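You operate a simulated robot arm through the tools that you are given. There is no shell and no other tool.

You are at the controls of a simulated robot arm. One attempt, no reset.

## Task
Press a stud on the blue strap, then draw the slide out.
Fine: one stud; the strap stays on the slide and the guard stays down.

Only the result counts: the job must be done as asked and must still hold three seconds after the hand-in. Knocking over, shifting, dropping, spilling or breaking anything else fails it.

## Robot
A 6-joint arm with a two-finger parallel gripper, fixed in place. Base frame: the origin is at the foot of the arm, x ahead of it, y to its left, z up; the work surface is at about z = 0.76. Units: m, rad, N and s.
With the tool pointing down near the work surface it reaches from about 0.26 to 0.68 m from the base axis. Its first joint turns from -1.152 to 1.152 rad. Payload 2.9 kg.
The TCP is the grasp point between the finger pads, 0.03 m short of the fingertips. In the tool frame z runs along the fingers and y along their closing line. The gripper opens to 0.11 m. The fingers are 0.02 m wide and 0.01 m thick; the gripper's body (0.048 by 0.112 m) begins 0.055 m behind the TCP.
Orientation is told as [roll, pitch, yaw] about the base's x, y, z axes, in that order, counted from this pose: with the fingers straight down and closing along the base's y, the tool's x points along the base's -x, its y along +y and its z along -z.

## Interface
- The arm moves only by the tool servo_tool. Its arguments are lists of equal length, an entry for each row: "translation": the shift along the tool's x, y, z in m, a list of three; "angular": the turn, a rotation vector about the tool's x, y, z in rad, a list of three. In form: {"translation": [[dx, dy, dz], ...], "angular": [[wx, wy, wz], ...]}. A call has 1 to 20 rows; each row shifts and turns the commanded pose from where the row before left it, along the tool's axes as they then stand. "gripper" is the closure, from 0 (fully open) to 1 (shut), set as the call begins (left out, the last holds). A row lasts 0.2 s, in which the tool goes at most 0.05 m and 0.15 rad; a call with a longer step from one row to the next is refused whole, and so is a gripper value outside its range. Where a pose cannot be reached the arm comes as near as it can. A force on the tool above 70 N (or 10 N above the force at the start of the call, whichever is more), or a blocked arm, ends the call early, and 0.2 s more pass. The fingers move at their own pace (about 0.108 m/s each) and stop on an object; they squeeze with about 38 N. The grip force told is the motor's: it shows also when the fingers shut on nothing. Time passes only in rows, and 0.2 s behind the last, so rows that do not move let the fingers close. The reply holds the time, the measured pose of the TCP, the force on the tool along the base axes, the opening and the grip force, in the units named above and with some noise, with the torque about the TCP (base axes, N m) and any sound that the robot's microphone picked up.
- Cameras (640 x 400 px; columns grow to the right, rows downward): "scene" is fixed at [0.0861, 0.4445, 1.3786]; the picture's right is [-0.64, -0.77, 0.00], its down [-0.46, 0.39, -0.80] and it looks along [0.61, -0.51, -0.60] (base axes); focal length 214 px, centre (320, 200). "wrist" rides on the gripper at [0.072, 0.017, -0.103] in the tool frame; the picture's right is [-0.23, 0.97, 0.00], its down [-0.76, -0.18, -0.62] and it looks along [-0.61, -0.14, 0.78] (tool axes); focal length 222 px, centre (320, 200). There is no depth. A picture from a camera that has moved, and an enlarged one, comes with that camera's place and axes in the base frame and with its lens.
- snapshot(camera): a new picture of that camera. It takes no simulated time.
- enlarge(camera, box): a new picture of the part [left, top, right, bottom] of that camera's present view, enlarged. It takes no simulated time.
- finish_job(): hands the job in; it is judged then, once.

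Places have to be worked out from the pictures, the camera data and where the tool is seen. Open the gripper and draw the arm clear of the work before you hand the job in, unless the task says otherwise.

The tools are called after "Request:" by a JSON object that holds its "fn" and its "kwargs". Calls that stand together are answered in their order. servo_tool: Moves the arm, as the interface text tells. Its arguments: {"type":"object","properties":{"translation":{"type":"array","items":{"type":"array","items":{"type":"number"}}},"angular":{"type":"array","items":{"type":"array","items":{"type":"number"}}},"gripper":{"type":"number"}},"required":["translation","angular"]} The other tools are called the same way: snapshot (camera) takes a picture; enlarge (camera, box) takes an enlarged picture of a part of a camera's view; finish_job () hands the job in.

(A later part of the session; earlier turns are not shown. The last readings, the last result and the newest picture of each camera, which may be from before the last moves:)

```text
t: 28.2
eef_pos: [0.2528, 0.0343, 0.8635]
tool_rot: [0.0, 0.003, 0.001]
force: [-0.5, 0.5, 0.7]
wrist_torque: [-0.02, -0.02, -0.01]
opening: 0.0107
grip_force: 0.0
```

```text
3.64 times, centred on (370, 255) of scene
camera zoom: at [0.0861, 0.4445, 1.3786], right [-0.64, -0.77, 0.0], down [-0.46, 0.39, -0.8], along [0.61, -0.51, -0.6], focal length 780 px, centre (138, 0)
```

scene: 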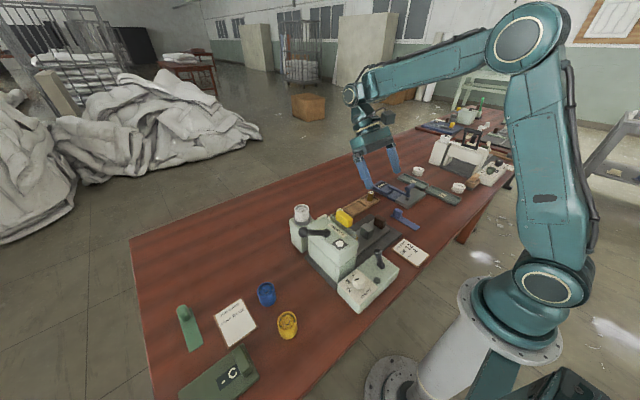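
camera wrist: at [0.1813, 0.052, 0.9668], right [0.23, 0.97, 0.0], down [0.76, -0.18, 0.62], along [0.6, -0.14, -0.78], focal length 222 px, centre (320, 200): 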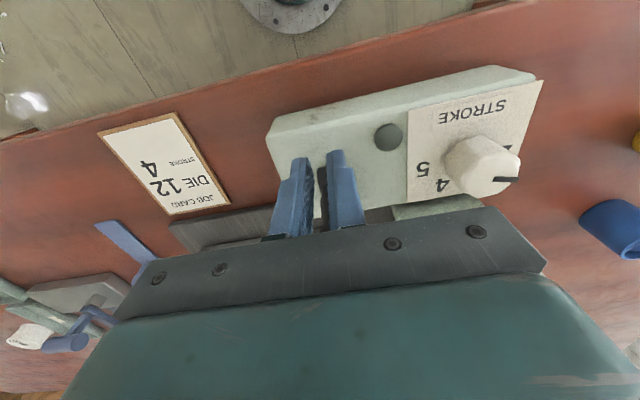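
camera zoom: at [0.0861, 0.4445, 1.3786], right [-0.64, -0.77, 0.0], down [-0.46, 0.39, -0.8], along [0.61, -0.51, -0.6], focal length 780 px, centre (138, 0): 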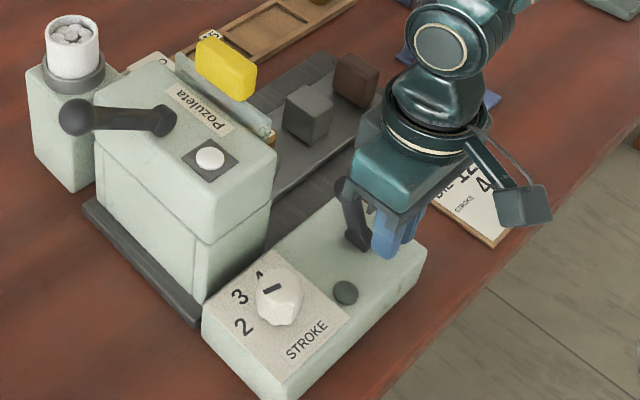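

The fingers slid off the ball: it resists, and the lever stayed at +x. I'll instead push it from its +x side with closed fingers, tool tilted so the gripper body stays clear of the guard.

Request:
{"fn": "servo_tool", "kwargs": {"translation": [[0, 0, -0.035], [0, 0, -0.035], [-0.0435, 0, 0], [-0.0435, 0, 0], [0, 0, 0], [0, 0, 0]], "angular": [[0, 0, 0], [0, 0, 0], [0, 0, 0], [0, 0, 0], [0, -0.15, 0], [0, -0.15, 0]], "gripper": 1.0}}

Request:
{"fn": "servo_tool", "kwargs": {"translation": [[0.0085, 0, 0.028], [0.0085, 0, 0.028]], "angular": [[0, 0, 0], [0, 0, 0]]}}

Request:
{"fn": "snapshot", "kwargs": {"camera": "wrist"}}

Request:
{"fn": "enlarge", "kwargs": {"camera": "scene", "box": [300, 200, 440, 310]}}

```text
t: 29.6
eef_pos: [0.3418, 0.0332, 0.9331]
tool_rot: [-0.001, -0.299, -0.001]
force: [0.1, -0.7, 0.3]
wrist_torque: [-0.02, -0.02, 0.02]
opening: 0.0
grip_force: 37.7
```

```text
t: 30.2
eef_pos: [0.341, 0.032, 0.8735]
tool_rot: [-0.002, -0.3, -0.001]
force: [-1.1, 0.3, -0.2]
wrist_torque: [0.0, 0.01, -0.02]
opening: 0.0
grip_force: 38.0
```

```text
taken
camera wrist: at [0.2416, 0.0489, 0.9523], right [0.22, 0.97, 0.07], down [0.54, -0.18, 0.82], along [0.81, -0.14, -0.57], focal length 222 px, centre (320, 200)
```

wrist: 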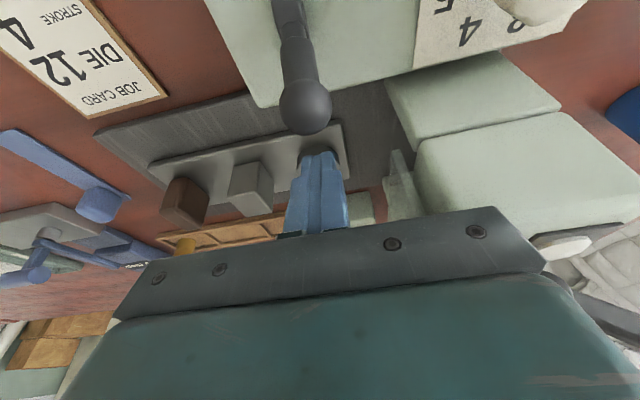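

```text
3.64 times, centred on (370, 255) of scene
camera zoom: at [0.0861, 0.4445, 1.3786], right [-0.64, -0.77, 0.0], down [-0.46, 0.39, -0.8], along [0.61, -0.51, -0.6], focal length 780 px, centre (138, 0)
```

zoom: 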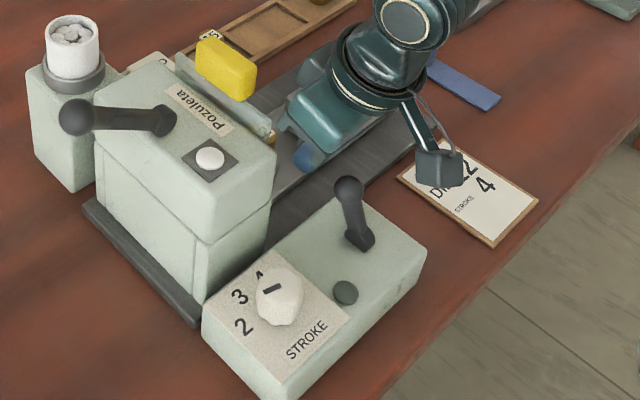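

The closed fingers are behind the ball. I push toward −x along a level line.

Request:
{"fn": "servo_tool", "kwargs": {"translation": [[0.00955, 0, -0.003], [0.00955, 0, -0.003], [0.00955, 0, -0.003], [0.00955, 0, -0.003]], "angular": [[0, 0, 0], [0, 0, 0], [0, 0, 0], [0, 0, 0]]}}

Request:
{"fn": "servo_tool", "kwargs": {"translation": [[0.00955, 0, -0.003], [0.00955, 0, -0.003], [0.00955, 0, -0.003]], "angular": [[0, 0, 0], [0, 0, 0], [0, 0, 0]]}}

Request:
{"fn": "snapshot", "kwargs": {"camera": "wrist"}}

Request:
{"fn": "enlarge", "kwargs": {"camera": "scene", "box": [300, 200, 440, 310]}}

```text
t: 31.2
eef_pos: [0.313, 0.0318, 0.8742]
tool_rot: [0.0, -0.298, 0.0]
force: [1.3, 0.3, 0.9]
wrist_torque: [0.01, -0.04, 0.01]
opening: 0.0
grip_force: 37.7
out of reach, approached as far as the arm can: row 4
```

```text
t: 32.0
eef_pos: [0.312, 0.0345, 0.8751]
tool_rot: [0.001, -0.295, -0.002]
force: [0.3, -0.5, 0.3]
wrist_torque: [-0.01, 0.0, 0.01]
opening: 0.0
grip_force: 37.7
out of reach, approached as far as the arm can: row 1, 2, 3
```

```text
taken
camera wrist: at [0.2133, 0.052, 0.9537], right [0.22, 0.97, 0.07], down [0.55, -0.18, 0.82], along [0.81, -0.14, -0.57], focal length 222 px, centre (320, 200)
```

wrist: 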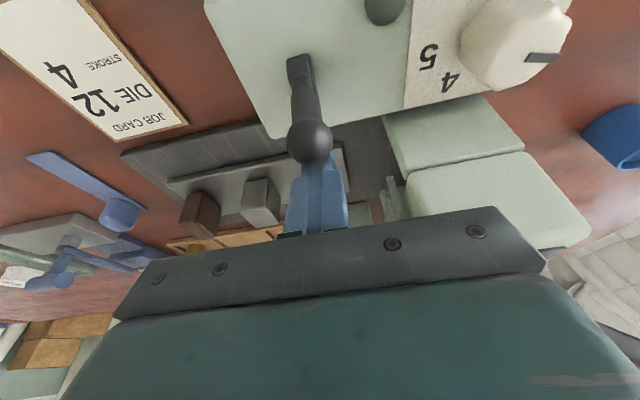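

```text
3.64 times, centred on (370, 255) of scene
camera zoom: at [0.0861, 0.4445, 1.3786], right [-0.64, -0.77, 0.0], down [-0.46, 0.39, -0.8], along [0.61, -0.51, -0.6], focal length 780 px, centre (138, 0)
```

zoom: 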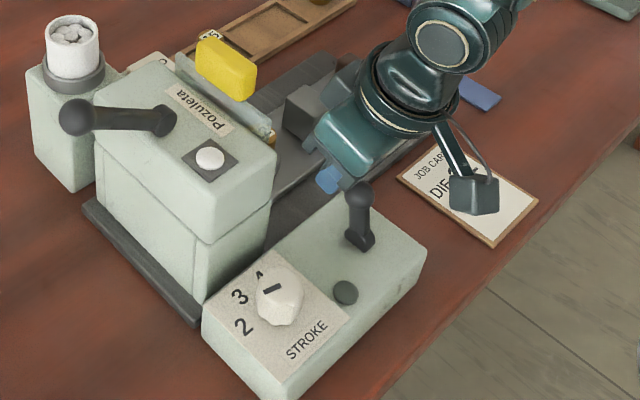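

With this tilt the arm hits its inner reach limit; the lever moved a little. I untilt and keep pushing toward −x.

Request:
{"fn": "servo_tool", "kwargs": {"translation": [[0, 0, 0], [0, 0, 0], [0.01, 0, 0], [0.01, 0, 0]], "angular": [[0, 0.15, 0], [0, 0.15, 0], [0, 0, 0], [0, 0, 0]]}}

Request:
{"fn": "servo_tool", "kwargs": {"translation": [[0.01, 0, 0], [0.01, 0, 0], [0.005, 0, 0]], "angular": [[0, 0, 0], [0, 0, 0], [0, 0, 0]]}}

Request:
{"fn": "snapshot", "kwargs": {"camera": "wrist"}}

Request:
{"fn": "enlarge", "kwargs": {"camera": "scene", "box": [300, 200, 440, 310]}}

```text
t: 33.0
eef_pos: [0.2926, 0.0362, 0.8737]
tool_rot: [0.0, 0.002, -0.002]
force: [-0.4, -1.0, 0.4]
wrist_torque: [-0.02, 0.0, -0.03]
opening: 0.0
grip_force: 37.6
```

```text
t: 33.8
eef_pos: [0.2838, 0.0359, 0.8783]
tool_rot: [0.0, -0.042, -0.004]
force: [54.8, -7.0, 9.9]
wrist_torque: [-0.42, -1.57, -0.01]
opening: 0.0
grip_force: 37.8
```

```text
taken
camera wrist: at [0.2076, 0.0532, 0.9785], right [0.23, 0.97, 0.01], down [0.73, -0.18, 0.66], along [0.64, -0.14, -0.76], focal length 222 px, centre (320, 200)
```

wrist: 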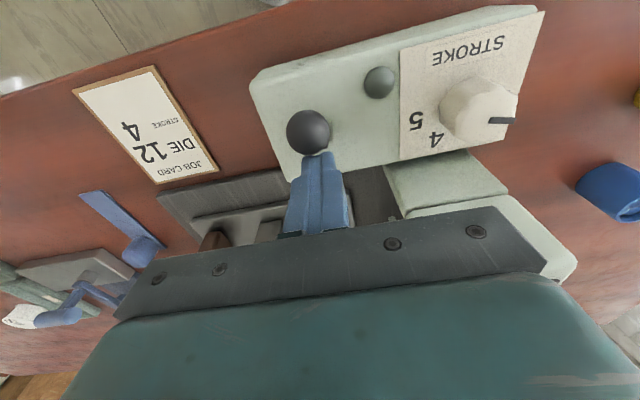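

```text
3.64 times, centred on (370, 255) of scene
camera zoom: at [0.0874, 0.4444, 1.3786], right [-0.64, -0.77, 0.0], down [-0.46, 0.39, -0.8], along [0.61, -0.51, -0.6], focal length 780 px, centre (138, 0)
```

zoom: 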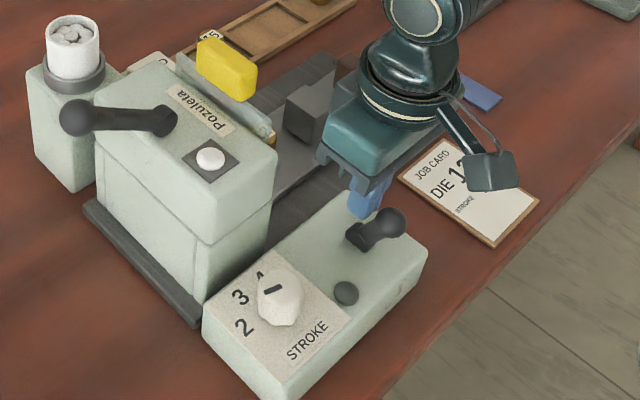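

The lever has gone over to the −x side and hit its stop (55 N). I back off and look at the lamp.

Request:
{"fn": "servo_tool", "kwargs": {"translation": [[-0.01, 0, 0], [-0.01, 0, 0], [0, 0, -0.04], [0, 0, -0.04]], "angular": [[0, 0, 0], [0, 0, 0], [0, 0, 0], [0, 0, 0]]}}

Request:
{"fn": "snapshot", "kwargs": {"camera": "wrist"}}

Request:
{"fn": "enlarge", "kwargs": {"camera": "scene", "box": [300, 200, 440, 310]}}

```text
t: 34.8
eef_pos: [0.2861, 0.0329, 0.9552]
tool_rot: [0.0, 0.006, 0.0]
force: [0.0, 0.7, 0.3]
wrist_torque: [0.0, -0.03, 0.02]
opening: 0.0002
grip_force: 38.1
```

```text
taken
camera wrist: at [0.2141, 0.0494, 1.0589], right [0.23, 0.97, 0.0], down [0.76, -0.18, 0.62], along [0.6, -0.14, -0.78], focal length 222 px, centre (320, 200)
```

wrist: 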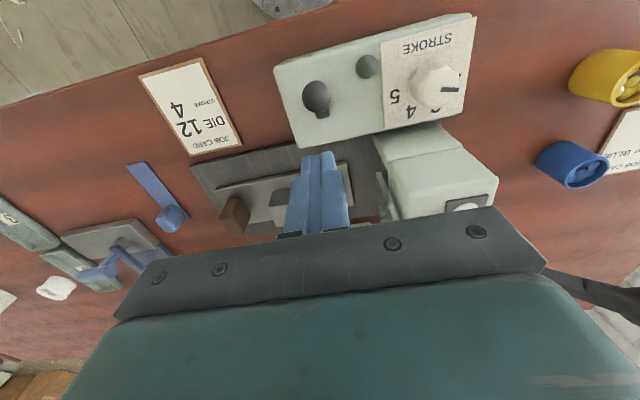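

```text
3.64 times, centred on (370, 255) of scene
camera zoom: at [0.0861, 0.4445, 1.3786], right [-0.64, -0.77, 0.0], down [-0.46, 0.39, -0.8], along [0.61, -0.51, -0.6], focal length 780 px, centre (138, 0)
```

zoom: 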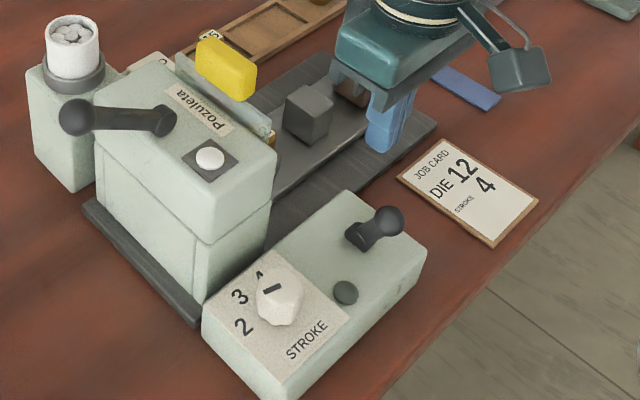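

The lever stays over at −x, the lamp is still dark. If the lever was the dial lock, the dial should now turn; I go back over the knob with yaw +25° and grip it.

Request:
{"fn": "servo_tool", "kwargs": {"translation": [[0.002, 0.036, -0.01], [0.0015, 0.036, 0], [0.0015, 0.034, 0], [0, 0, 0], [0, 0, 0], [0, 0, 0], [0, 0, 0.04], [0, 0, 0.04], [0, 0, 0.035]], "angular": [[0, 0, 0], [0, 0, 0], [0, 0, 0], [0, 0, -0.146], [0, 0, -0.146], [0, 0, -0.144], [0, 0, 0], [0, 0, 0], [0, 0, 0]], "gripper": 0.4}}

Request:
{"fn": "servo_tool", "kwargs": {"translation": [[0, 0, 0], [0, 0, 0], [0, 0, 0]], "angular": [[0, 0, 0], [0, 0, 0], [0, 0, 0]], "gripper": 1.0}}

Request:
{"fn": "servo_tool", "kwargs": {"translation": [[0, 0, 0], [0, 0, 0], [0, 0, 0]], "angular": [[0, 0, 0.08], [0, 0, 0.08], [0, 0, 0.08]]}}

Request:
{"fn": "enlarge", "kwargs": {"camera": "wrist", "box": [240, 80, 440, 240]}}

```text
t: 36.8
eef_pos: [0.2827, 0.1388, 0.8514]
tool_rot: [0.0, -0.001, 0.434]
force: [0.2, 0.3, 0.2]
wrist_torque: [-0.01, 0.0, -0.01]
opening: 0.0658
grip_force: 0.1
```

```text
t: 37.6
eef_pos: [0.2815, 0.1412, 0.8511]
tool_rot: [0.002, 0.002, 0.436]
force: [-5.0, 13.0, -16.7]
wrist_torque: [0.02, -1.15, -0.04]
opening: 0.0335
grip_force: 44.8
```

```text
t: 38.4
eef_pos: [0.2814, 0.1404, 0.8512]
tool_rot: [-0.001, 0.003, 0.194]
force: [-12.1, 9.2, 21.6]
wrist_torque: [-0.33, -0.14, -0.03]
opening: 0.0337
grip_force: 45.0
```

```text
2.50 times, centred on (340, 160) of wrist
camera zoom: at [0.2082, 0.1432, 0.9549], right [0.03, 1.0, 0.0], down [0.78, -0.03, 0.62], along [0.62, -0.02, -0.78], focal length 555 px, centre (270, 300)
```

zoom: 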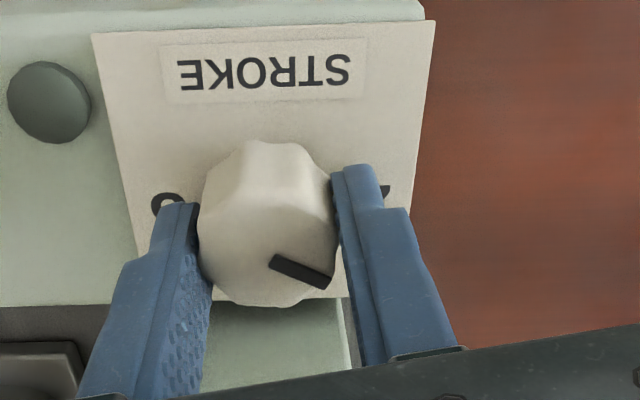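

The dial now turns with the gripper (pointer at ≈64°, low torque): the lever was its lock. I continue to −25° yaw.

Request:
{"fn": "servo_tool", "kwargs": {"translation": [[0, 0, 0], [0, 0, 0], [0, 0, 0], [0, 0, 0], [0, 0, 0], [0, 0, 0], [0, 0, 0]], "angular": [[0, 0, 0.09], [0, 0, 0.09], [0, 0, 0.09], [0, 0, 0.09], [0, 0, 0.09], [0, 0, 0.09], [0, 0, 0.09]]}}

Request:
{"fn": "servo_tool", "kwargs": {"translation": [[0, 0, 0], [0, 0, 0], [0, 0, 0], [0, 0, 0], [0, 0, 0], [0, 0, 0], [0, 0, 0], [0, 0, 0]], "angular": [[0, 0, 0], [0, 0, 0], [0, 0, -0.146], [0, 0, -0.146], [0, 0, -0.146], [0, 0, -0.146], [0, 0, -0.146], [0, 0, -0.146]], "gripper": 0.4}}

Request:
{"fn": "enlarge", "kwargs": {"camera": "wrist", "box": [240, 80, 440, 240]}}

```text
t: 40.0
eef_pos: [0.2831, 0.1378, 0.8503]
tool_rot: [-0.007, -0.001, -0.44]
force: [-1.5, -20.6, 16.2]
wrist_torque: [0.76, 0.43, 0.06]
opening: 0.0337
grip_force: 45.5
```

```text
t: 41.8
eef_pos: [0.2828, 0.1415, 0.8497]
tool_rot: [-0.002, 0.003, 0.446]
force: [-0.5, -0.1, -0.4]
wrist_torque: [0.02, 0.0, 0.0]
opening: 0.0661
grip_force: 0.1
```

```text
2.50 times, centred on (340, 160) of wrist
camera zoom: at [0.2102, 0.1254, 0.9542], right [-0.21, 0.98, 0.0], down [0.76, 0.17, 0.62], along [0.61, 0.13, -0.78], focal length 555 px, centre (270, 300)
```

zoom: 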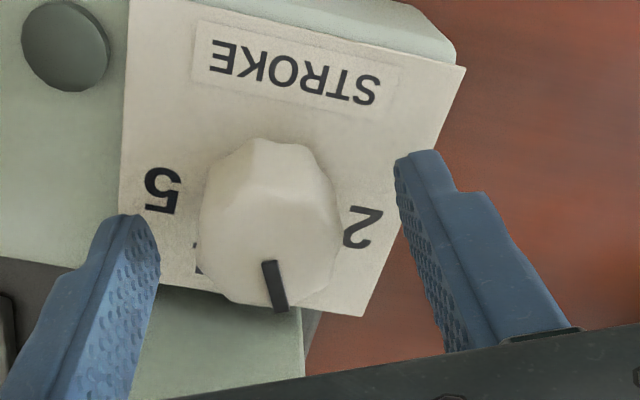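

The pointer is now at ≈25°, i.e. on 3. One more 50° turn.

Request:
{"fn": "servo_tool", "kwargs": {"translation": [[0, 0, 0], [0, 0, 0], [0, 0, 0]], "angular": [[0, 0, 0], [0, 0, 0], [0, 0, 0]], "gripper": 1.0}}

Request:
{"fn": "servo_tool", "kwargs": {"translation": [[0, 0, 0], [0, 0, 0], [0, 0, 0], [0, 0, 0], [0, 0, 0], [0, 0, 0], [0, 0, 0], [0, 0, 0], [0, 0, 0]], "angular": [[0, 0, 0.097], [0, 0, 0.097], [0, 0, 0.097], [0, 0, 0.097], [0, 0, 0.097], [0, 0, 0.097], [0, 0, 0.097], [0, 0, 0.097], [0, 0, 0.097]]}}

Request:
{"fn": "servo_tool", "kwargs": {"translation": [[0, 0, 0], [0, 0, 0], [0, 0, -0.04], [0, 0, -0.04], [0, 0, -0.03]], "angular": [[0, 0, 0], [0, 0, 0], [0, 0, 0], [0, 0, 0], [0, 0, 0]], "gripper": 0.4}}

Request:
{"fn": "enlarge", "kwargs": {"camera": "wrist", "box": [200, 40, 440, 200]}}

Request:
{"fn": "enlarge", "kwargs": {"camera": "scene", "box": [300, 200, 440, 310]}}

```text
t: 42.6
eef_pos: [0.2834, 0.1413, 0.8505]
tool_rot: [0.0, 0.0, 0.441]
force: [-1.8, 3.6, -2.1]
wrist_torque: [-0.51, -0.29, -0.02]
opening: 0.0338
grip_force: 45.4
```

```text
t: 44.6
eef_pos: [0.2808, 0.1388, 0.8499]
tool_rot: [-0.004, -0.003, -0.432]
force: [4.8, -23.8, 7.5]
wrist_torque: [0.92, 0.68, 0.06]
opening: 0.0338
grip_force: 45.1
```

```text
t: 45.8
eef_pos: [0.2814, 0.1394, 0.9589]
tool_rot: [-0.002, 0.001, -0.433]
force: [-0.8, -0.7, 0.5]
wrist_torque: [0.0, 0.02, 0.0]
opening: 0.066
grip_force: 0.0
```

```text
2.50 times, centred on (320, 120) of wrist
camera zoom: at [0.223, 0.186, 1.0631], right [0.61, 0.79, 0.0], down [0.62, -0.48, 0.62], along [0.49, -0.38, -0.78], focal length 555 px, centre (320, 400)
```

zoom: 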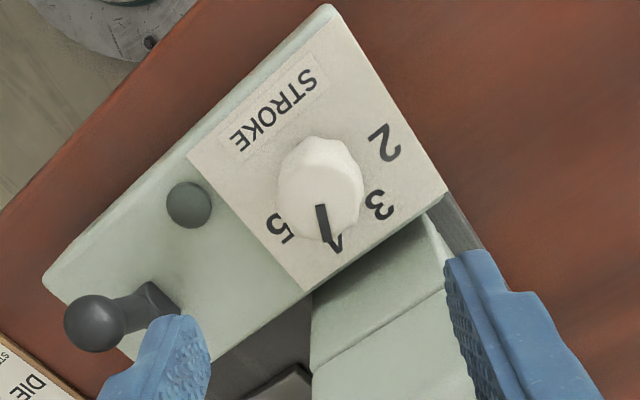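

```text
3.64 times, centred on (370, 255) of scene
camera zoom: at [0.0861, 0.4445, 1.3786], right [-0.64, -0.77, 0.0], down [-0.46, 0.39, -0.8], along [0.61, -0.51, -0.6], focal length 780 px, centre (138, 0)
```

zoom: 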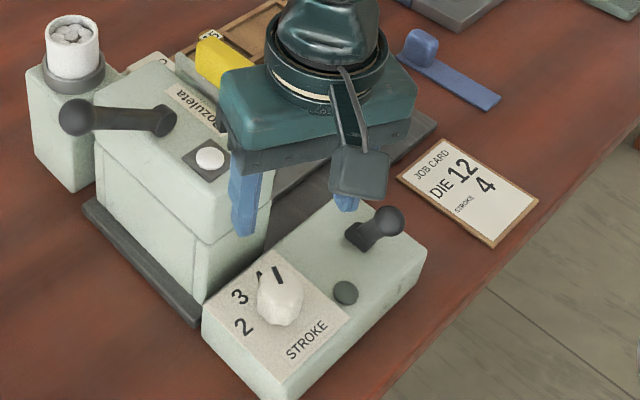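

The dial reads 4. Now I'll return the lock lever to its first position (+x); I turn the gripper so it closes along x, go around the ball and push it with the inner finger. First turn and hover.

Request:
{"fn": "servo_tool", "kwargs": {"translation": [[0, 0, 0], [0, 0, 0], [0, 0, 0], [0, 0, 0], [0, 0, 0], [0, 0, 0], [0, 0, 0], [0, 0, 0], [-0.035, -0.004, 0], [-0.035, -0.005, 0], [-0.033, -0.004, 0]], "angular": [[0, 0, 0.142], [0, 0, 0.142], [0, 0, 0.142], [0, 0, 0.142], [0, 0, 0.142], [0, 0, 0.142], [0, 0, 0.142], [0, 0, 0.143], [0, 0, 0], [0, 0, 0], [0, 0, 0]]}}

Request:
{"fn": "snapshot", "kwargs": {"camera": "wrist"}}

Request:
{"fn": "enlarge", "kwargs": {"camera": "scene", "box": [300, 200, 440, 310]}}

```text
t: 48.2
eef_pos: [0.2712, 0.0408, 0.9607]
tool_rot: [0.0, 0.0, -1.569]
force: [-0.3, 0.0, 0.0]
wrist_torque: [0.01, 0.04, -0.03]
opening: 0.0659
grip_force: 0.1
```

```text
taken
camera wrist: at [0.2877, 0.1124, 1.0645], right [0.97, -0.23, 0.0], down [-0.18, -0.76, 0.62], along [-0.14, -0.61, -0.78], focal length 222 px, centre (320, 200)
```

wrist: 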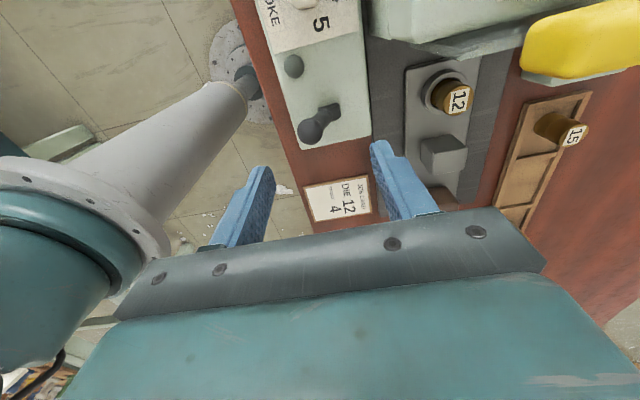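

```text
3.64 times, centred on (370, 255) of scene
camera zoom: at [0.0861, 0.4445, 1.3786], right [-0.64, -0.77, 0.0], down [-0.46, 0.39, -0.8], along [0.61, -0.51, -0.6], focal length 780 px, centre (138, 0)
```

zoom: 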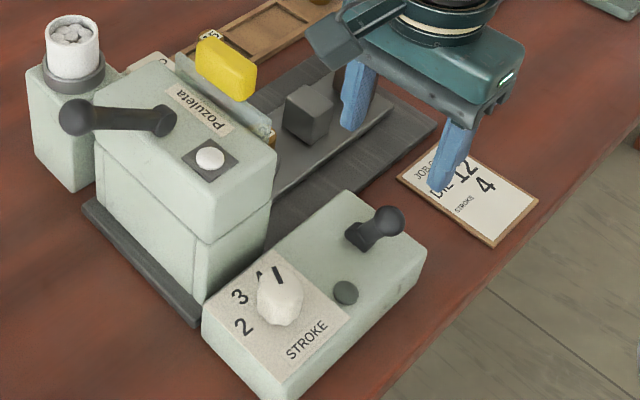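

Ball now at ≈(0.26, 0.033, 0.85), between the fingers in x. I descend around it.

Request:
{"fn": "servo_tool", "kwargs": {"translation": [[-0.006, -0.002, 0.03], [0, 0, 0.035], [0, 0, 0.035]], "angular": [[0, 0, 0], [0, 0, 0], [0, 0, 0]]}}

Request:
{"fn": "snapshot", "kwargs": {"camera": "wrist"}}

Request:
{"fn": "enlarge", "kwargs": {"camera": "scene", "box": [300, 200, 440, 310]}}

```text
t: 49.0
eef_pos: [0.2688, 0.0311, 0.8589]
tool_rot: [-0.001, -0.001, -1.568]
force: [-0.1, -0.4, 0.1]
wrist_torque: [0.0, 0.0, -0.03]
opening: 0.066
grip_force: 0.0
```

```text
taken
camera wrist: at [0.2853, 0.1037, 0.9623], right [0.97, -0.23, 0.0], down [-0.18, -0.76, 0.62], along [-0.14, -0.61, -0.78], focal length 222 px, centre (320, 200)
```

wrist: 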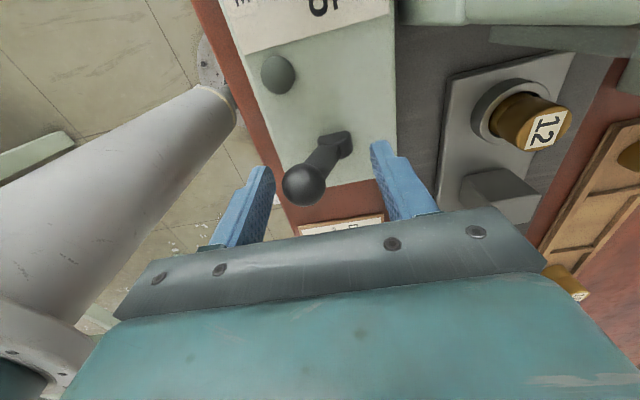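

```text
3.64 times, centred on (370, 255) of scene
camera zoom: at [0.0861, 0.4445, 1.3786], right [-0.64, -0.77, 0.0], down [-0.46, 0.39, -0.8], along [0.61, -0.51, -0.6], focal length 780 px, centre (138, 0)
```

zoom: 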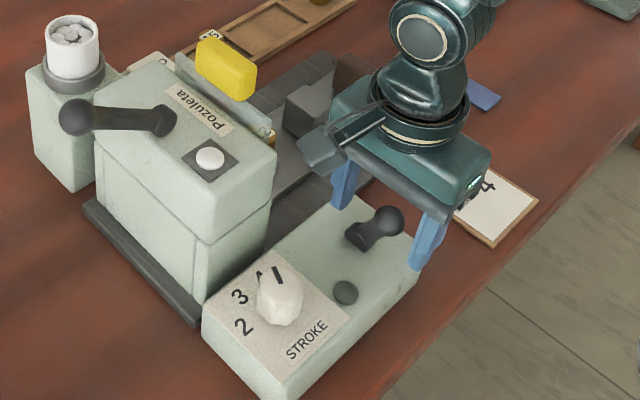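

The ball is between the fingers. I push it to +x with the inner finger.

Request:
{"fn": "servo_tool", "kwargs": {"translation": [[0, 0.01, 0], [0, 0.01, 0], [0, 0.01, 0]], "angular": [[0, 0, 0], [0, 0, 0], [0, 0, 0]]}}

Request:
{"fn": "servo_tool", "kwargs": {"translation": [[0, 0.01, 0], [0, 0.01, 0], [0, 0.004, 0]], "angular": [[0, 0, 0], [0, 0, 0], [0, 0, 0]]}}

Request:
{"fn": "snapshot", "kwargs": {"camera": "wrist"}}

Request:
{"fn": "enlarge", "kwargs": {"camera": "scene", "box": [300, 200, 440, 310]}}

```text
t: 49.8
eef_pos: [0.2987, 0.0316, 0.86]
tool_rot: [-0.001, 0.0, -1.57]
force: [-0.6, -0.3, 0.3]
wrist_torque: [0.03, 0.03, 0.03]
opening: 0.0663
grip_force: 0.2
```

```text
t: 50.6
eef_pos: [0.3172, 0.0306, 0.8589]
tool_rot: [-0.013, -0.001, -1.57]
force: [-21.2, -0.7, 5.1]
wrist_torque: [0.01, 0.77, 0.11]
opening: 0.0772
grip_force: 11.2
```

```text
taken
camera wrist: at [0.3354, 0.1042, 0.9633], right [0.97, -0.23, -0.01], down [-0.17, -0.76, 0.63], along [-0.15, -0.61, -0.78], focal length 222 px, centre (320, 200)
```

wrist: 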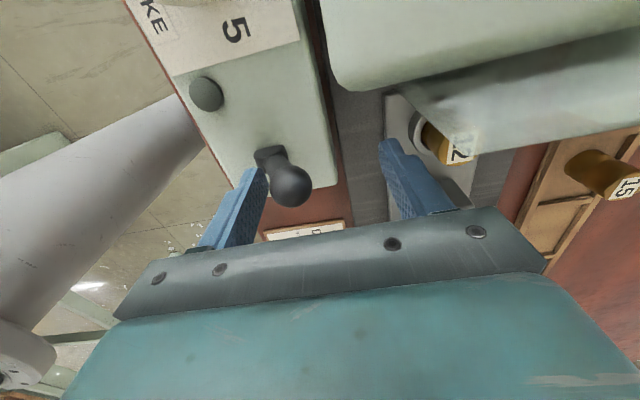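

```text
3.64 times, centred on (370, 255) of scene
camera zoom: at [0.0856, 0.4445, 1.3787], right [-0.64, -0.77, 0.0], down [-0.46, 0.39, -0.8], along [0.61, -0.51, -0.6], focal length 780 px, centre (138, 0)
```

zoom: 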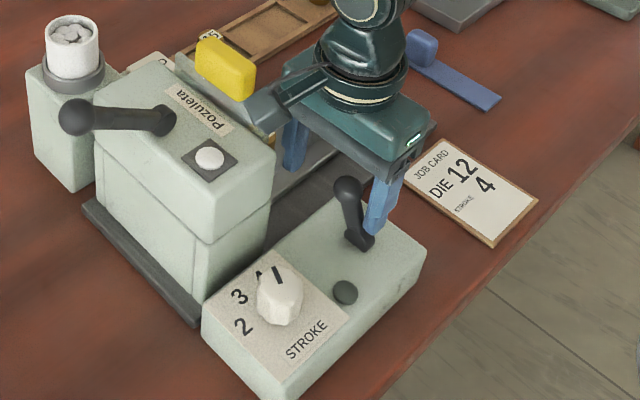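

The lever is back at its +x stop (ball where it first was). I back off, rise and return to neutral yaw, heading for the white cup.

Request:
{"fn": "servo_tool", "kwargs": {"translation": [[0, -0.008, 0], [0, 0, -0.04], [0, 0, -0.045], [0, 0, -0.045], [0, 0, -0.045], [0, 0, 0], [0, 0, 0], [0, 0, 0], [0, 0, 0], [0, 0, 0], [0, 0, 0], [0, 0, 0], [0, 0, 0], [0, 0, 0], [0, 0, 0], [0, 0, 0]], "angular": [[0, 0, 0], [0, 0, 0], [0, 0, 0], [0, 0, 0], [0, 0, 0], [0, 0, -0.143], [0, 0, -0.143], [0, 0, -0.143], [0, 0, -0.143], [0, 0, -0.143], [0, 0, -0.143], [0, 0, -0.143], [0, 0, -0.143], [0, 0, -0.143], [0, 0, -0.143], [0, 0, -0.14]], "gripper": 0.4}}

Request:
{"fn": "snapshot", "kwargs": {"camera": "wrist"}}

Request:
{"fn": "enlarge", "kwargs": {"camera": "scene", "box": [280, 180, 440, 310]}}

```text
t: 54.0
eef_pos: [0.3141, 0.0314, 1.0367]
tool_rot: [0.0, 0.0, 0.002]
force: [0.3, 0.0, -0.4]
wrist_torque: [-0.05, -0.01, 0.02]
opening: 0.0657
grip_force: 0.0
```

```text
taken
camera wrist: at [0.2421, 0.0493, 1.1396], right [0.22, 0.97, 0.0], down [0.76, -0.18, 0.62], along [0.61, -0.14, -0.78], focal length 222 px, centre (320, 200)
```

wrist: 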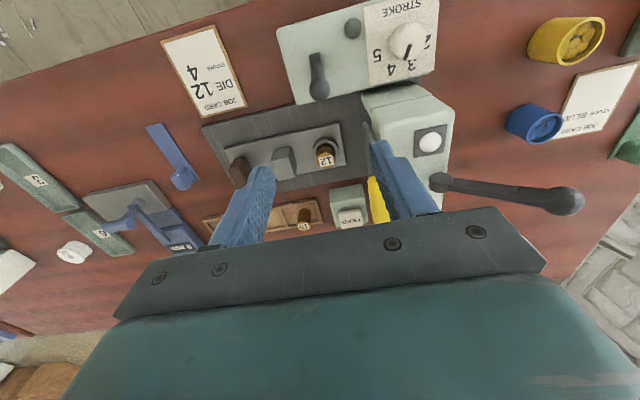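

```text
3.08 times, centred on (360, 245) of scene
camera zoom: at [0.0861, 0.4445, 1.3786], right [-0.64, -0.77, 0.0], down [-0.46, 0.39, -0.8], along [0.61, -0.51, -0.6], focal length 660 px, centre (197, 62)
```

zoom: 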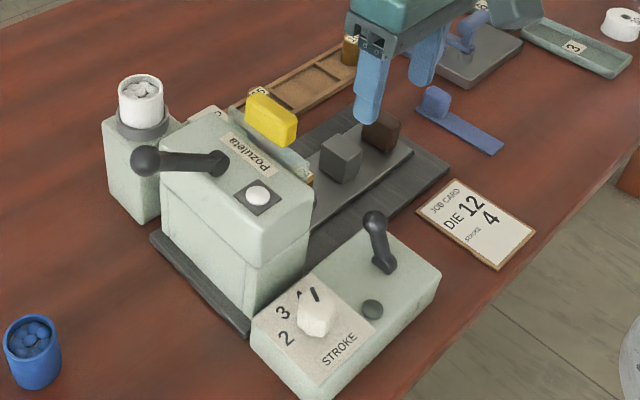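

All seems as intended. Next I view the cup holder from above: move to about (0.49, 0.13, 1.10).

Request:
{"fn": "servo_tool", "kwargs": {"translation": [[0, 0, -0.045], [-0.035, 0.02, -0.018], [-0.035, 0.02, 0], [-0.035, 0.02, 0], [-0.035, 0.02, 0], [-0.036, 0.018, 0]], "angular": [[0, 0, 0], [0, 0, 0], [0, 0, 0], [0, 0, 0], [0, 0, 0], [0, 0, 0]]}}

Request:
{"fn": "snapshot", "kwargs": {"camera": "wrist"}}

Request:
{"fn": "enlarge", "kwargs": {"camera": "wrist", "box": [200, 20, 440, 180]}}

```text
t: 55.4
eef_pos: [0.4898, 0.1304, 1.0979]
tool_rot: [0.0, 0.0, 0.0]
force: [-1.4, -0.2, 0.2]
wrist_torque: [0.02, -0.01, -0.01]
opening: 0.0658
grip_force: 0.1
```

```text
taken
camera wrist: at [0.4173, 0.1476, 1.2023], right [0.23, 0.97, 0.0], down [0.76, -0.18, 0.62], along [0.61, -0.14, -0.78], focal length 222 px, centre (320, 200)
```

wrist: 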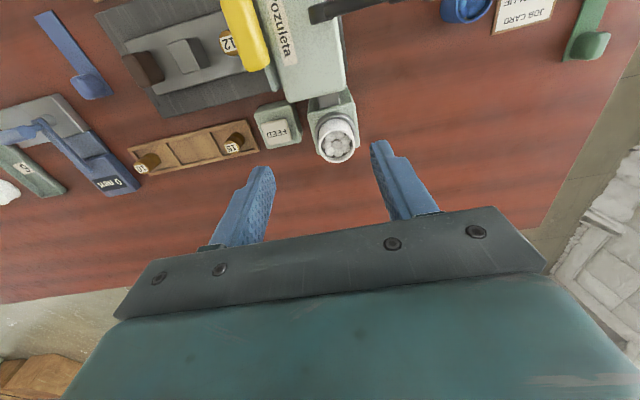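

```text
2.50 times, centred on (320, 100) of wrist
camera zoom: at [0.4173, 0.1476, 1.2023], right [0.23, 0.97, 0.0], down [0.76, -0.18, 0.62], along [0.61, -0.14, -0.78], focal length 555 px, centre (320, 450)
```

zoom: 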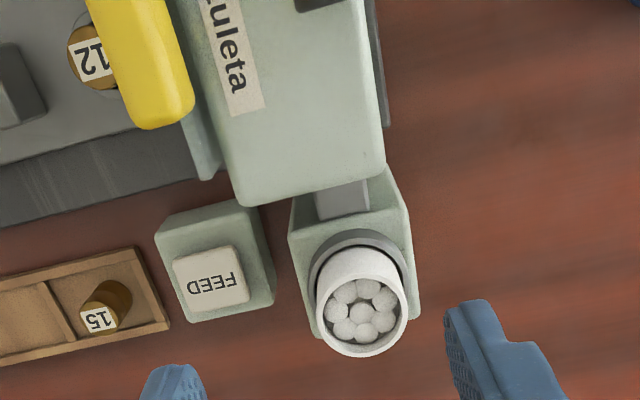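

The white cup's rim is at ≈(0.545, 0.141, 0.93), about 47 mm across. I move over it with the gripper opened to 0.08 and go down to z≈0.96 to check the alignment.

Request:
{"fn": "servo_tool", "kwargs": {"translation": [[-0.028, 0.0055, 0], [-0.0272, 0.0055, 0], [0, 0, 0.045], [0, 0, 0.045], [0, 0, 0.045]], "angular": [[0, 0, 0], [0, 0, 0], [0, 0, 0], [0, 0, 0], [0, 0, 0]], "gripper": 0.25}}

Request:
{"fn": "snapshot", "kwargs": {"camera": "wrist"}}

Request:
{"fn": "enlarge", "kwargs": {"camera": "scene", "box": [260, 150, 400, 260]}}

```text
t: 56.6
eef_pos: [0.5462, 0.1408, 0.965]
tool_rot: [0.001, 0.0, -0.001]
force: [1.1, -0.7, -0.2]
wrist_torque: [-0.03, 0.02, 0.02]
opening: 0.0826
grip_force: 0.1
```

```text
taken
camera wrist: at [0.4744, 0.1571, 1.0688], right [0.23, 0.97, 0.0], down [0.76, -0.18, 0.62], along [0.61, -0.14, -0.78], focal length 222 px, centre (320, 200)
```

wrist: 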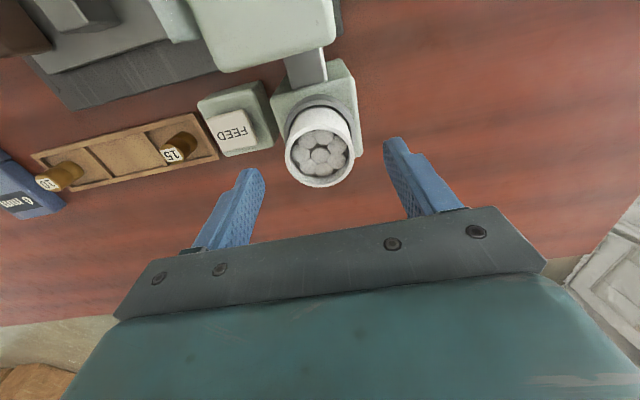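

```text
3.64 times, centred on (330, 205) of scene
camera zoom: at [0.0862, 0.4445, 1.3786], right [-0.64, -0.77, 0.0], down [-0.46, 0.39, -0.8], along [0.61, -0.51, -0.6], focal length 780 px, centre (284, 182)
```

zoom: 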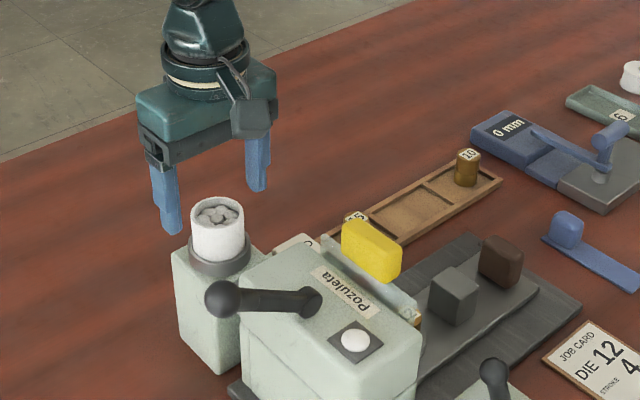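

The fingers straddle the cup. I shift 3 mm toward −x, lower to z≈0.923 and close.

Request:
{"fn": "servo_tool", "kwargs": {"translation": [[0.003, 0, 0.02], [0, 0, 0.021]], "angular": [[0, 0, 0], [0, 0, 0]]}}

Request:
{"fn": "servo_tool", "kwargs": {"translation": [[0, 0, 0], [0, 0, 0], [0, 0, 0]], "angular": [[0, 0, 0], [0, 0, 0], [0, 0, 0]], "gripper": 0.75}}

Request:
{"fn": "snapshot", "kwargs": {"camera": "wrist"}}

Request:
{"fn": "enlarge", "kwargs": {"camera": "scene", "box": [260, 150, 400, 260]}}

```text
t: 57.2
eef_pos: [0.5425, 0.141, 0.9231]
tool_rot: [0.0, 0.0, 0.001]
force: [0.2, -0.5, 0.0]
wrist_torque: [0.02, -0.01, 0.0]
opening: 0.0825
grip_force: 0.1
```

```text
t: 58.0
eef_pos: [0.5419, 0.1397, 0.9216]
tool_rot: [0.0, 0.002, -0.002]
force: [0.1, -3.9, -2.9]
wrist_torque: [-0.02, -0.32, -0.25]
opening: 0.0626
grip_force: 44.7
```

```text
taken
camera wrist: at [0.4703, 0.1574, 1.027], right [0.23, 0.97, 0.0], down [0.76, -0.18, 0.62], along [0.61, -0.14, -0.78], focal length 222 px, centre (320, 200)
```

wrist: 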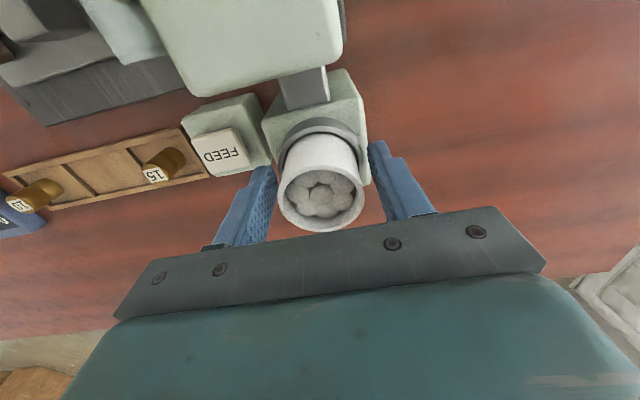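

```text
3.64 times, centred on (330, 205) of scene
camera zoom: at [0.0862, 0.4444, 1.3787], right [-0.64, -0.77, 0.0], down [-0.46, 0.39, -0.8], along [0.61, -0.51, -0.6], focal length 780 px, centre (284, 182)
```

zoom: 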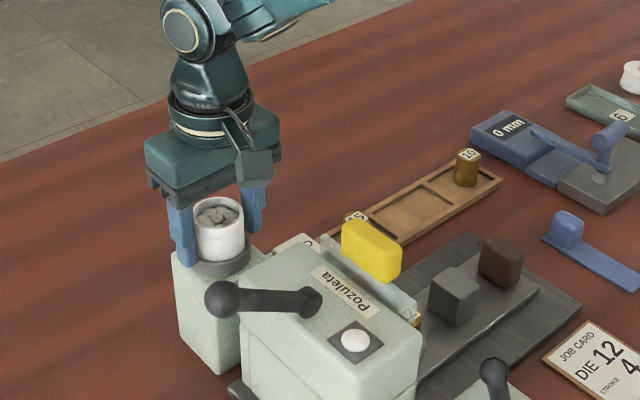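

The opening stopped at 0.063, so the tips closed on the holder ring, not the cup. I open, rise ~15 mm and close on the cup wall.

Request:
{"fn": "servo_tool", "kwargs": {"translation": [[0, 0, 0], [0, 0, 0], [0, 0, -0.015]], "angular": [[0, 0, 0], [0, 0, 0], [0, 0, 0]], "gripper": 0.25}}

Request:
{"fn": "servo_tool", "kwargs": {"translation": [[0, 0, 0], [0, 0, 0], [0, 0, 0]], "angular": [[0, 0, 0], [0, 0, 0], [0, 0, 0]], "gripper": 0.75}}

Request:
{"fn": "enlarge", "kwargs": {"camera": "scene", "box": [260, 180, 340, 250]}}

Request:
{"fn": "snapshot", "kwargs": {"camera": "wrist"}}

```text
t: 58.8
eef_pos: [0.5412, 0.1397, 0.9372]
tool_rot: [0.0, -0.001, 0.0]
force: [0.2, -0.2, -0.3]
wrist_torque: [0.0, 0.0, -0.02]
opening: 0.0824
grip_force: 0.0
```

```text
t: 59.6
eef_pos: [0.5424, 0.1391, 0.9381]
tool_rot: [0.001, 0.001, 0.0]
force: [0.6, -0.7, 0.5]
wrist_torque: [-0.02, 0.02, -0.01]
opening: 0.0466
grip_force: 38.1
```

```text
5.71 times, centred on (300, 215) of scene
camera zoom: at [0.0861, 0.4445, 1.3786], right [-0.64, -0.77, 0.0], down [-0.46, 0.39, -0.8], along [0.61, -0.51, -0.6], focal length 1226 px, centre (434, 114)
```

zoom: 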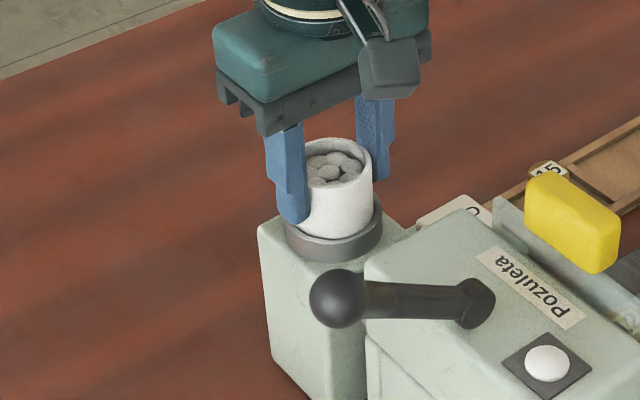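

```text
taken
camera wrist: at [0.4699, 0.157, 1.0414], right [0.23, 0.97, 0.0], down [0.76, -0.18, 0.62], along [0.61, -0.14, -0.78], focal length 222 px, centre (320, 200)
```

wrist: 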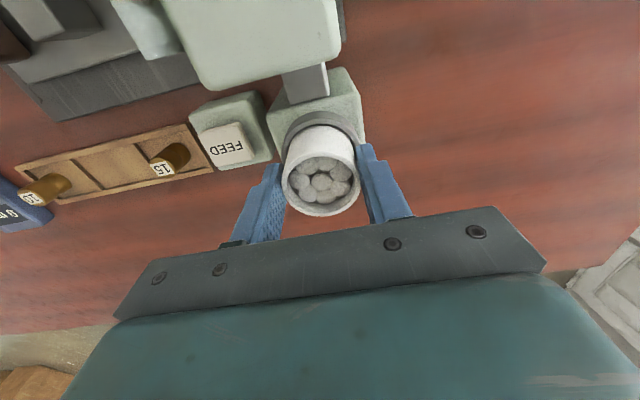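

The cup is held (opening 0.0466). I lift it straight up slowly.

Request:
{"fn": "servo_tool", "kwargs": {"translation": [[0, 0, -0.008], [0, 0, -0.015], [0, 0, -0.02], [0, 0, -0.02], [0, 0, -0.015]], "angular": [[0, 0, 0], [0, 0, 0], [0, 0, 0], [0, 0, 0], [0, 0, 0]]}}

Request:
{"fn": "enlarge", "kwargs": {"camera": "scene", "box": [240, 160, 360, 260]}}

Request:
{"fn": "snapshot", "kwargs": {"camera": "wrist"}}

```text
t: 60.8
eef_pos: [0.5409, 0.1412, 1.0148]
tool_rot: [-0.002, 0.003, 0.002]
force: [0.9, 0.7, -1.2]
wrist_torque: [0.0, -0.01, -0.02]
opening: 0.0467
grip_force: 37.7
```

```text
4.00 times, centred on (300, 210) of scene
camera zoom: at [0.0862, 0.4445, 1.3786], right [-0.64, -0.77, 0.0], down [-0.46, 0.39, -0.8], along [0.61, -0.51, -0.6], focal length 858 px, centre (400, 160)
```

zoom: 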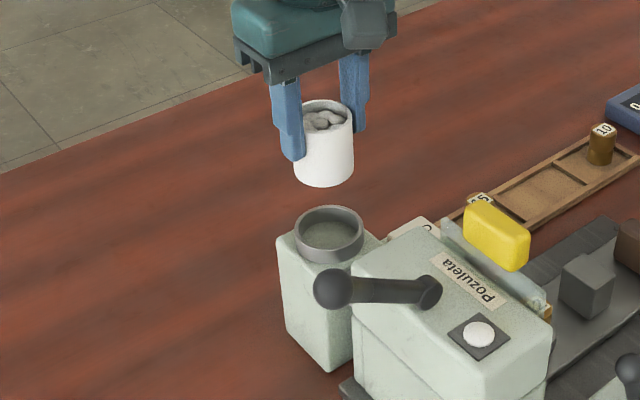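

```text
taken
camera wrist: at [0.4695, 0.1584, 1.1195], right [0.23, 0.97, 0.0], down [0.76, -0.18, 0.62], along [0.61, -0.14, -0.78], focal length 222 px, centre (320, 200)
```

wrist: 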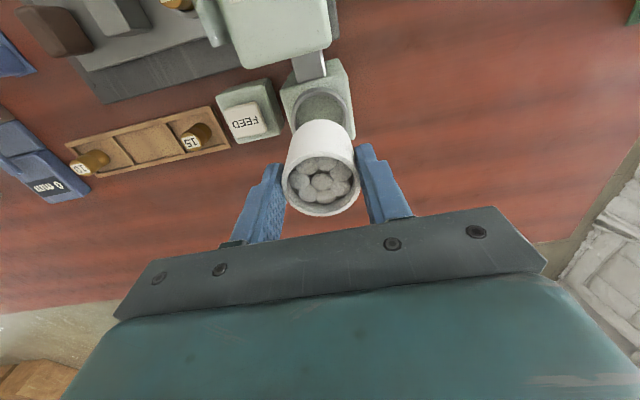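

The cup is out and the holder is empty. I carry it to the bare spot near (0.55, 0.28) and lower it to just above the table.

Request:
{"fn": "servo_tool", "kwargs": {"translation": [[-0.003, 0.03, 0], [-0.003, 0.04, 0], [-0.003, 0.04, 0], [0, 0.028, 0], [0, 0, 0.035], [0, 0, 0.04], [0, 0, 0.04], [0, 0, 0.04], [0, 0, 0.025]], "angular": [[0, 0, 0], [0, 0, 0], [0, 0, 0], [0, 0, 0], [0, 0, 0], [0, 0, 0], [0, 0, 0], [0, 0, 0], [0, 0, 0]]}}

Request:
{"fn": "snapshot", "kwargs": {"camera": "scene"}}

Request:
{"fn": "enlarge", "kwargs": {"camera": "scene", "box": [220, 180, 340, 280]}}

```text
t: 62.8
eef_pos: [0.5508, 0.2769, 0.8355]
tool_rot: [0.001, 0.001, -0.001]
force: [-0.3, -1.6, -1.1]
wrist_torque: [-0.01, 0.02, -0.02]
opening: 0.0463
grip_force: 37.9
```

```text
taken
```

scene: 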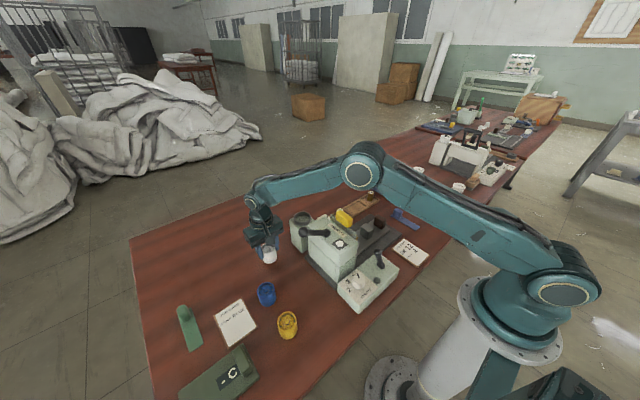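

```text
4.00 times, centred on (280, 230) of scene
camera zoom: at [0.0862, 0.4445, 1.3786], right [-0.64, -0.77, 0.0], down [-0.46, 0.39, -0.8], along [0.61, -0.51, -0.6], focal length 858 px, centre (480, 80)
```

zoom: 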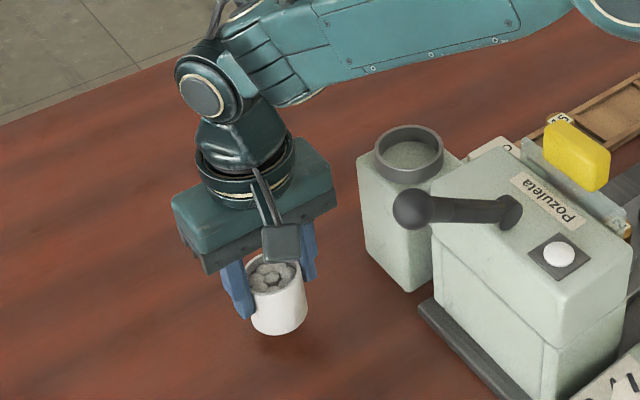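

Nothing is in the way. I lower in small steps until I feel the table.

Request:
{"fn": "servo_tool", "kwargs": {"translation": [[0, 0, 0.003], [0, 0, 0.003], [0, 0, 0.002]], "angular": [[0, 0, 0], [0, 0, 0], [0, 0, 0]]}}

Request:
{"fn": "servo_tool", "kwargs": {"translation": [[0, 0, 0.002], [0, 0, 0.001]], "angular": [[0, 0, 0], [0, 0, 0]]}}

Request:
{"fn": "servo_tool", "kwargs": {"translation": [[0, 0, 0.001], [0, 0, 0.001]], "angular": [[0, 0, 0], [0, 0, 0]]}}

Request:
{"fn": "enlarge", "kwargs": {"camera": "scene", "box": [240, 230, 300, 280]}}

```text
t: 63.6
eef_pos: [0.5507, 0.2791, 0.8276]
tool_rot: [0.0, -0.001, 0.001]
force: [0.3, -1.1, -0.5]
wrist_torque: [-0.02, 0.01, 0.02]
opening: 0.0468
grip_force: 37.8
```

```text
t: 64.2
eef_pos: [0.5511, 0.2787, 0.8246]
tool_rot: [0.0, -0.001, -0.001]
force: [0.3, 0.2, -0.3]
wrist_torque: [-0.02, -0.01, 0.01]
opening: 0.0473
grip_force: 38.0
```

```text
t: 64.8
eef_pos: [0.551, 0.2794, 0.8224]
tool_rot: [0.0, 0.001, -0.001]
force: [-0.1, -0.7, -1.3]
wrist_torque: [0.0, 0.02, 0.01]
opening: 0.0465
grip_force: 37.8
```

```text
8.00 times, centred on (270, 255) of scene
camera zoom: at [0.0862, 0.4445, 1.3786], right [-0.64, -0.77, 0.0], down [-0.46, 0.39, -0.8], along [0.61, -0.51, -0.6], focal length 1716 px, centre (720, -240)
```

zoom: 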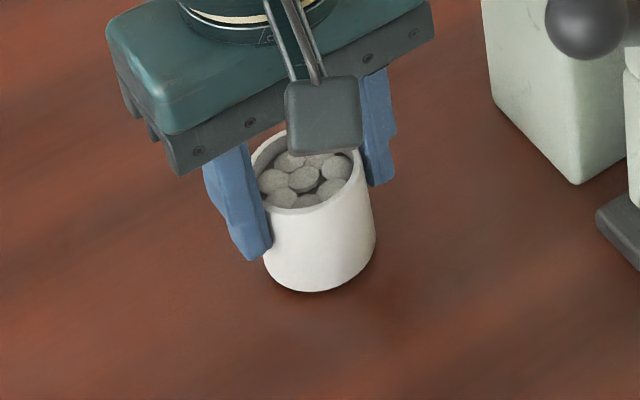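

Nearly down. I go on in 1 mm steps watching the vertical force.

Request:
{"fn": "servo_tool", "kwargs": {"translation": [[0, 0, 0.001], [0, 0, 0.001]], "angular": [[0, 0, 0], [0, 0, 0]]}}

Request:
{"fn": "servo_tool", "kwargs": {"translation": [[0, 0, 0.001], [0, 0, 0.001]], "angular": [[0, 0, 0], [0, 0, 0]]}}

Request:
{"fn": "servo_tool", "kwargs": {"translation": [[0, 0, 0.001], [0, 0, 0]], "angular": [[0, 0, 0], [0, 0, 0]]}}

```text
t: 65.4
eef_pos: [0.5515, 0.2781, 0.8208]
tool_rot: [-0.001, 0.0, 0.0]
force: [-0.4, -0.2, -0.5]
wrist_torque: [-0.03, 0.0, -0.01]
opening: 0.0466
grip_force: 37.9
```

```text
t: 66.0
eef_pos: [0.5502, 0.2785, 0.8172]
tool_rot: [0.001, 0.0, 0.0]
force: [-0.1, -0.1, -0.5]
wrist_torque: [0.0, -0.03, -0.01]
opening: 0.0468
grip_force: 37.8
```

```text
t: 66.6
eef_pos: [0.5511, 0.2792, 0.8166]
tool_rot: [0.001, -0.001, 0.002]
force: [-0.3, 0.7, 2.2]
wrist_torque: [0.06, 0.08, -0.02]
opening: 0.0468
grip_force: 38.0
```

Contact felt (2 N) at z = 0.8166. I open and rise straight up.

Request:
{"fn": "servo_tool", "kwargs": {"translation": [[0, 0, 0], [0, 0, 0], [0, 0, -0.03], [0, 0, -0.045], [0, 0, -0.045], [0, 0, -0.045]], "angular": [[0, 0, 0], [0, 0, 0], [0, 0, 0], [0, 0, 0], [0, 0, 0], [0, 0, 0]], "gripper": 0.25}}

Request:
{"fn": "snapshot", "kwargs": {"camera": "scene"}}

Request:
{"fn": "snapshot", "kwargs": {"camera": "wrist"}}

```text
t: 68.0
eef_pos: [0.5531, 0.2784, 0.9824]
tool_rot: [0.0, 0.003, 0.0]
force: [-0.1, 0.4, 0.5]
wrist_torque: [-0.01, 0.04, 0.0]
opening: 0.0826
grip_force: 0.0
```

```text
taken
```

scene: 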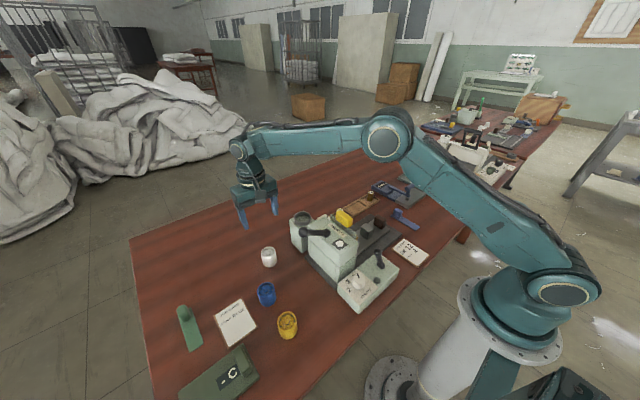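

```text
taken
camera wrist: at [0.4798, 0.2956, 1.0856], right [0.23, 0.97, 0.0], down [0.76, -0.18, 0.62], along [0.61, -0.14, -0.78], focal length 222 px, centre (320, 200)
```

wrist: 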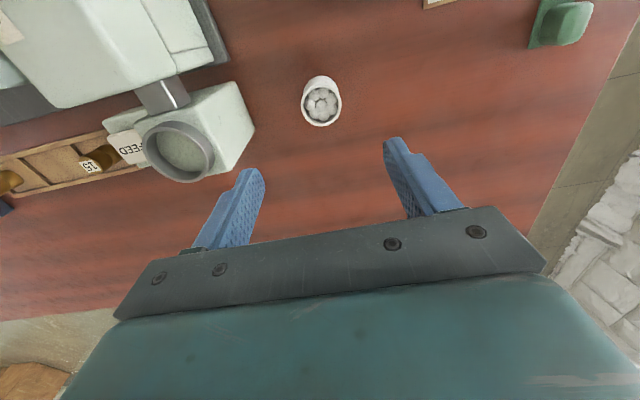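

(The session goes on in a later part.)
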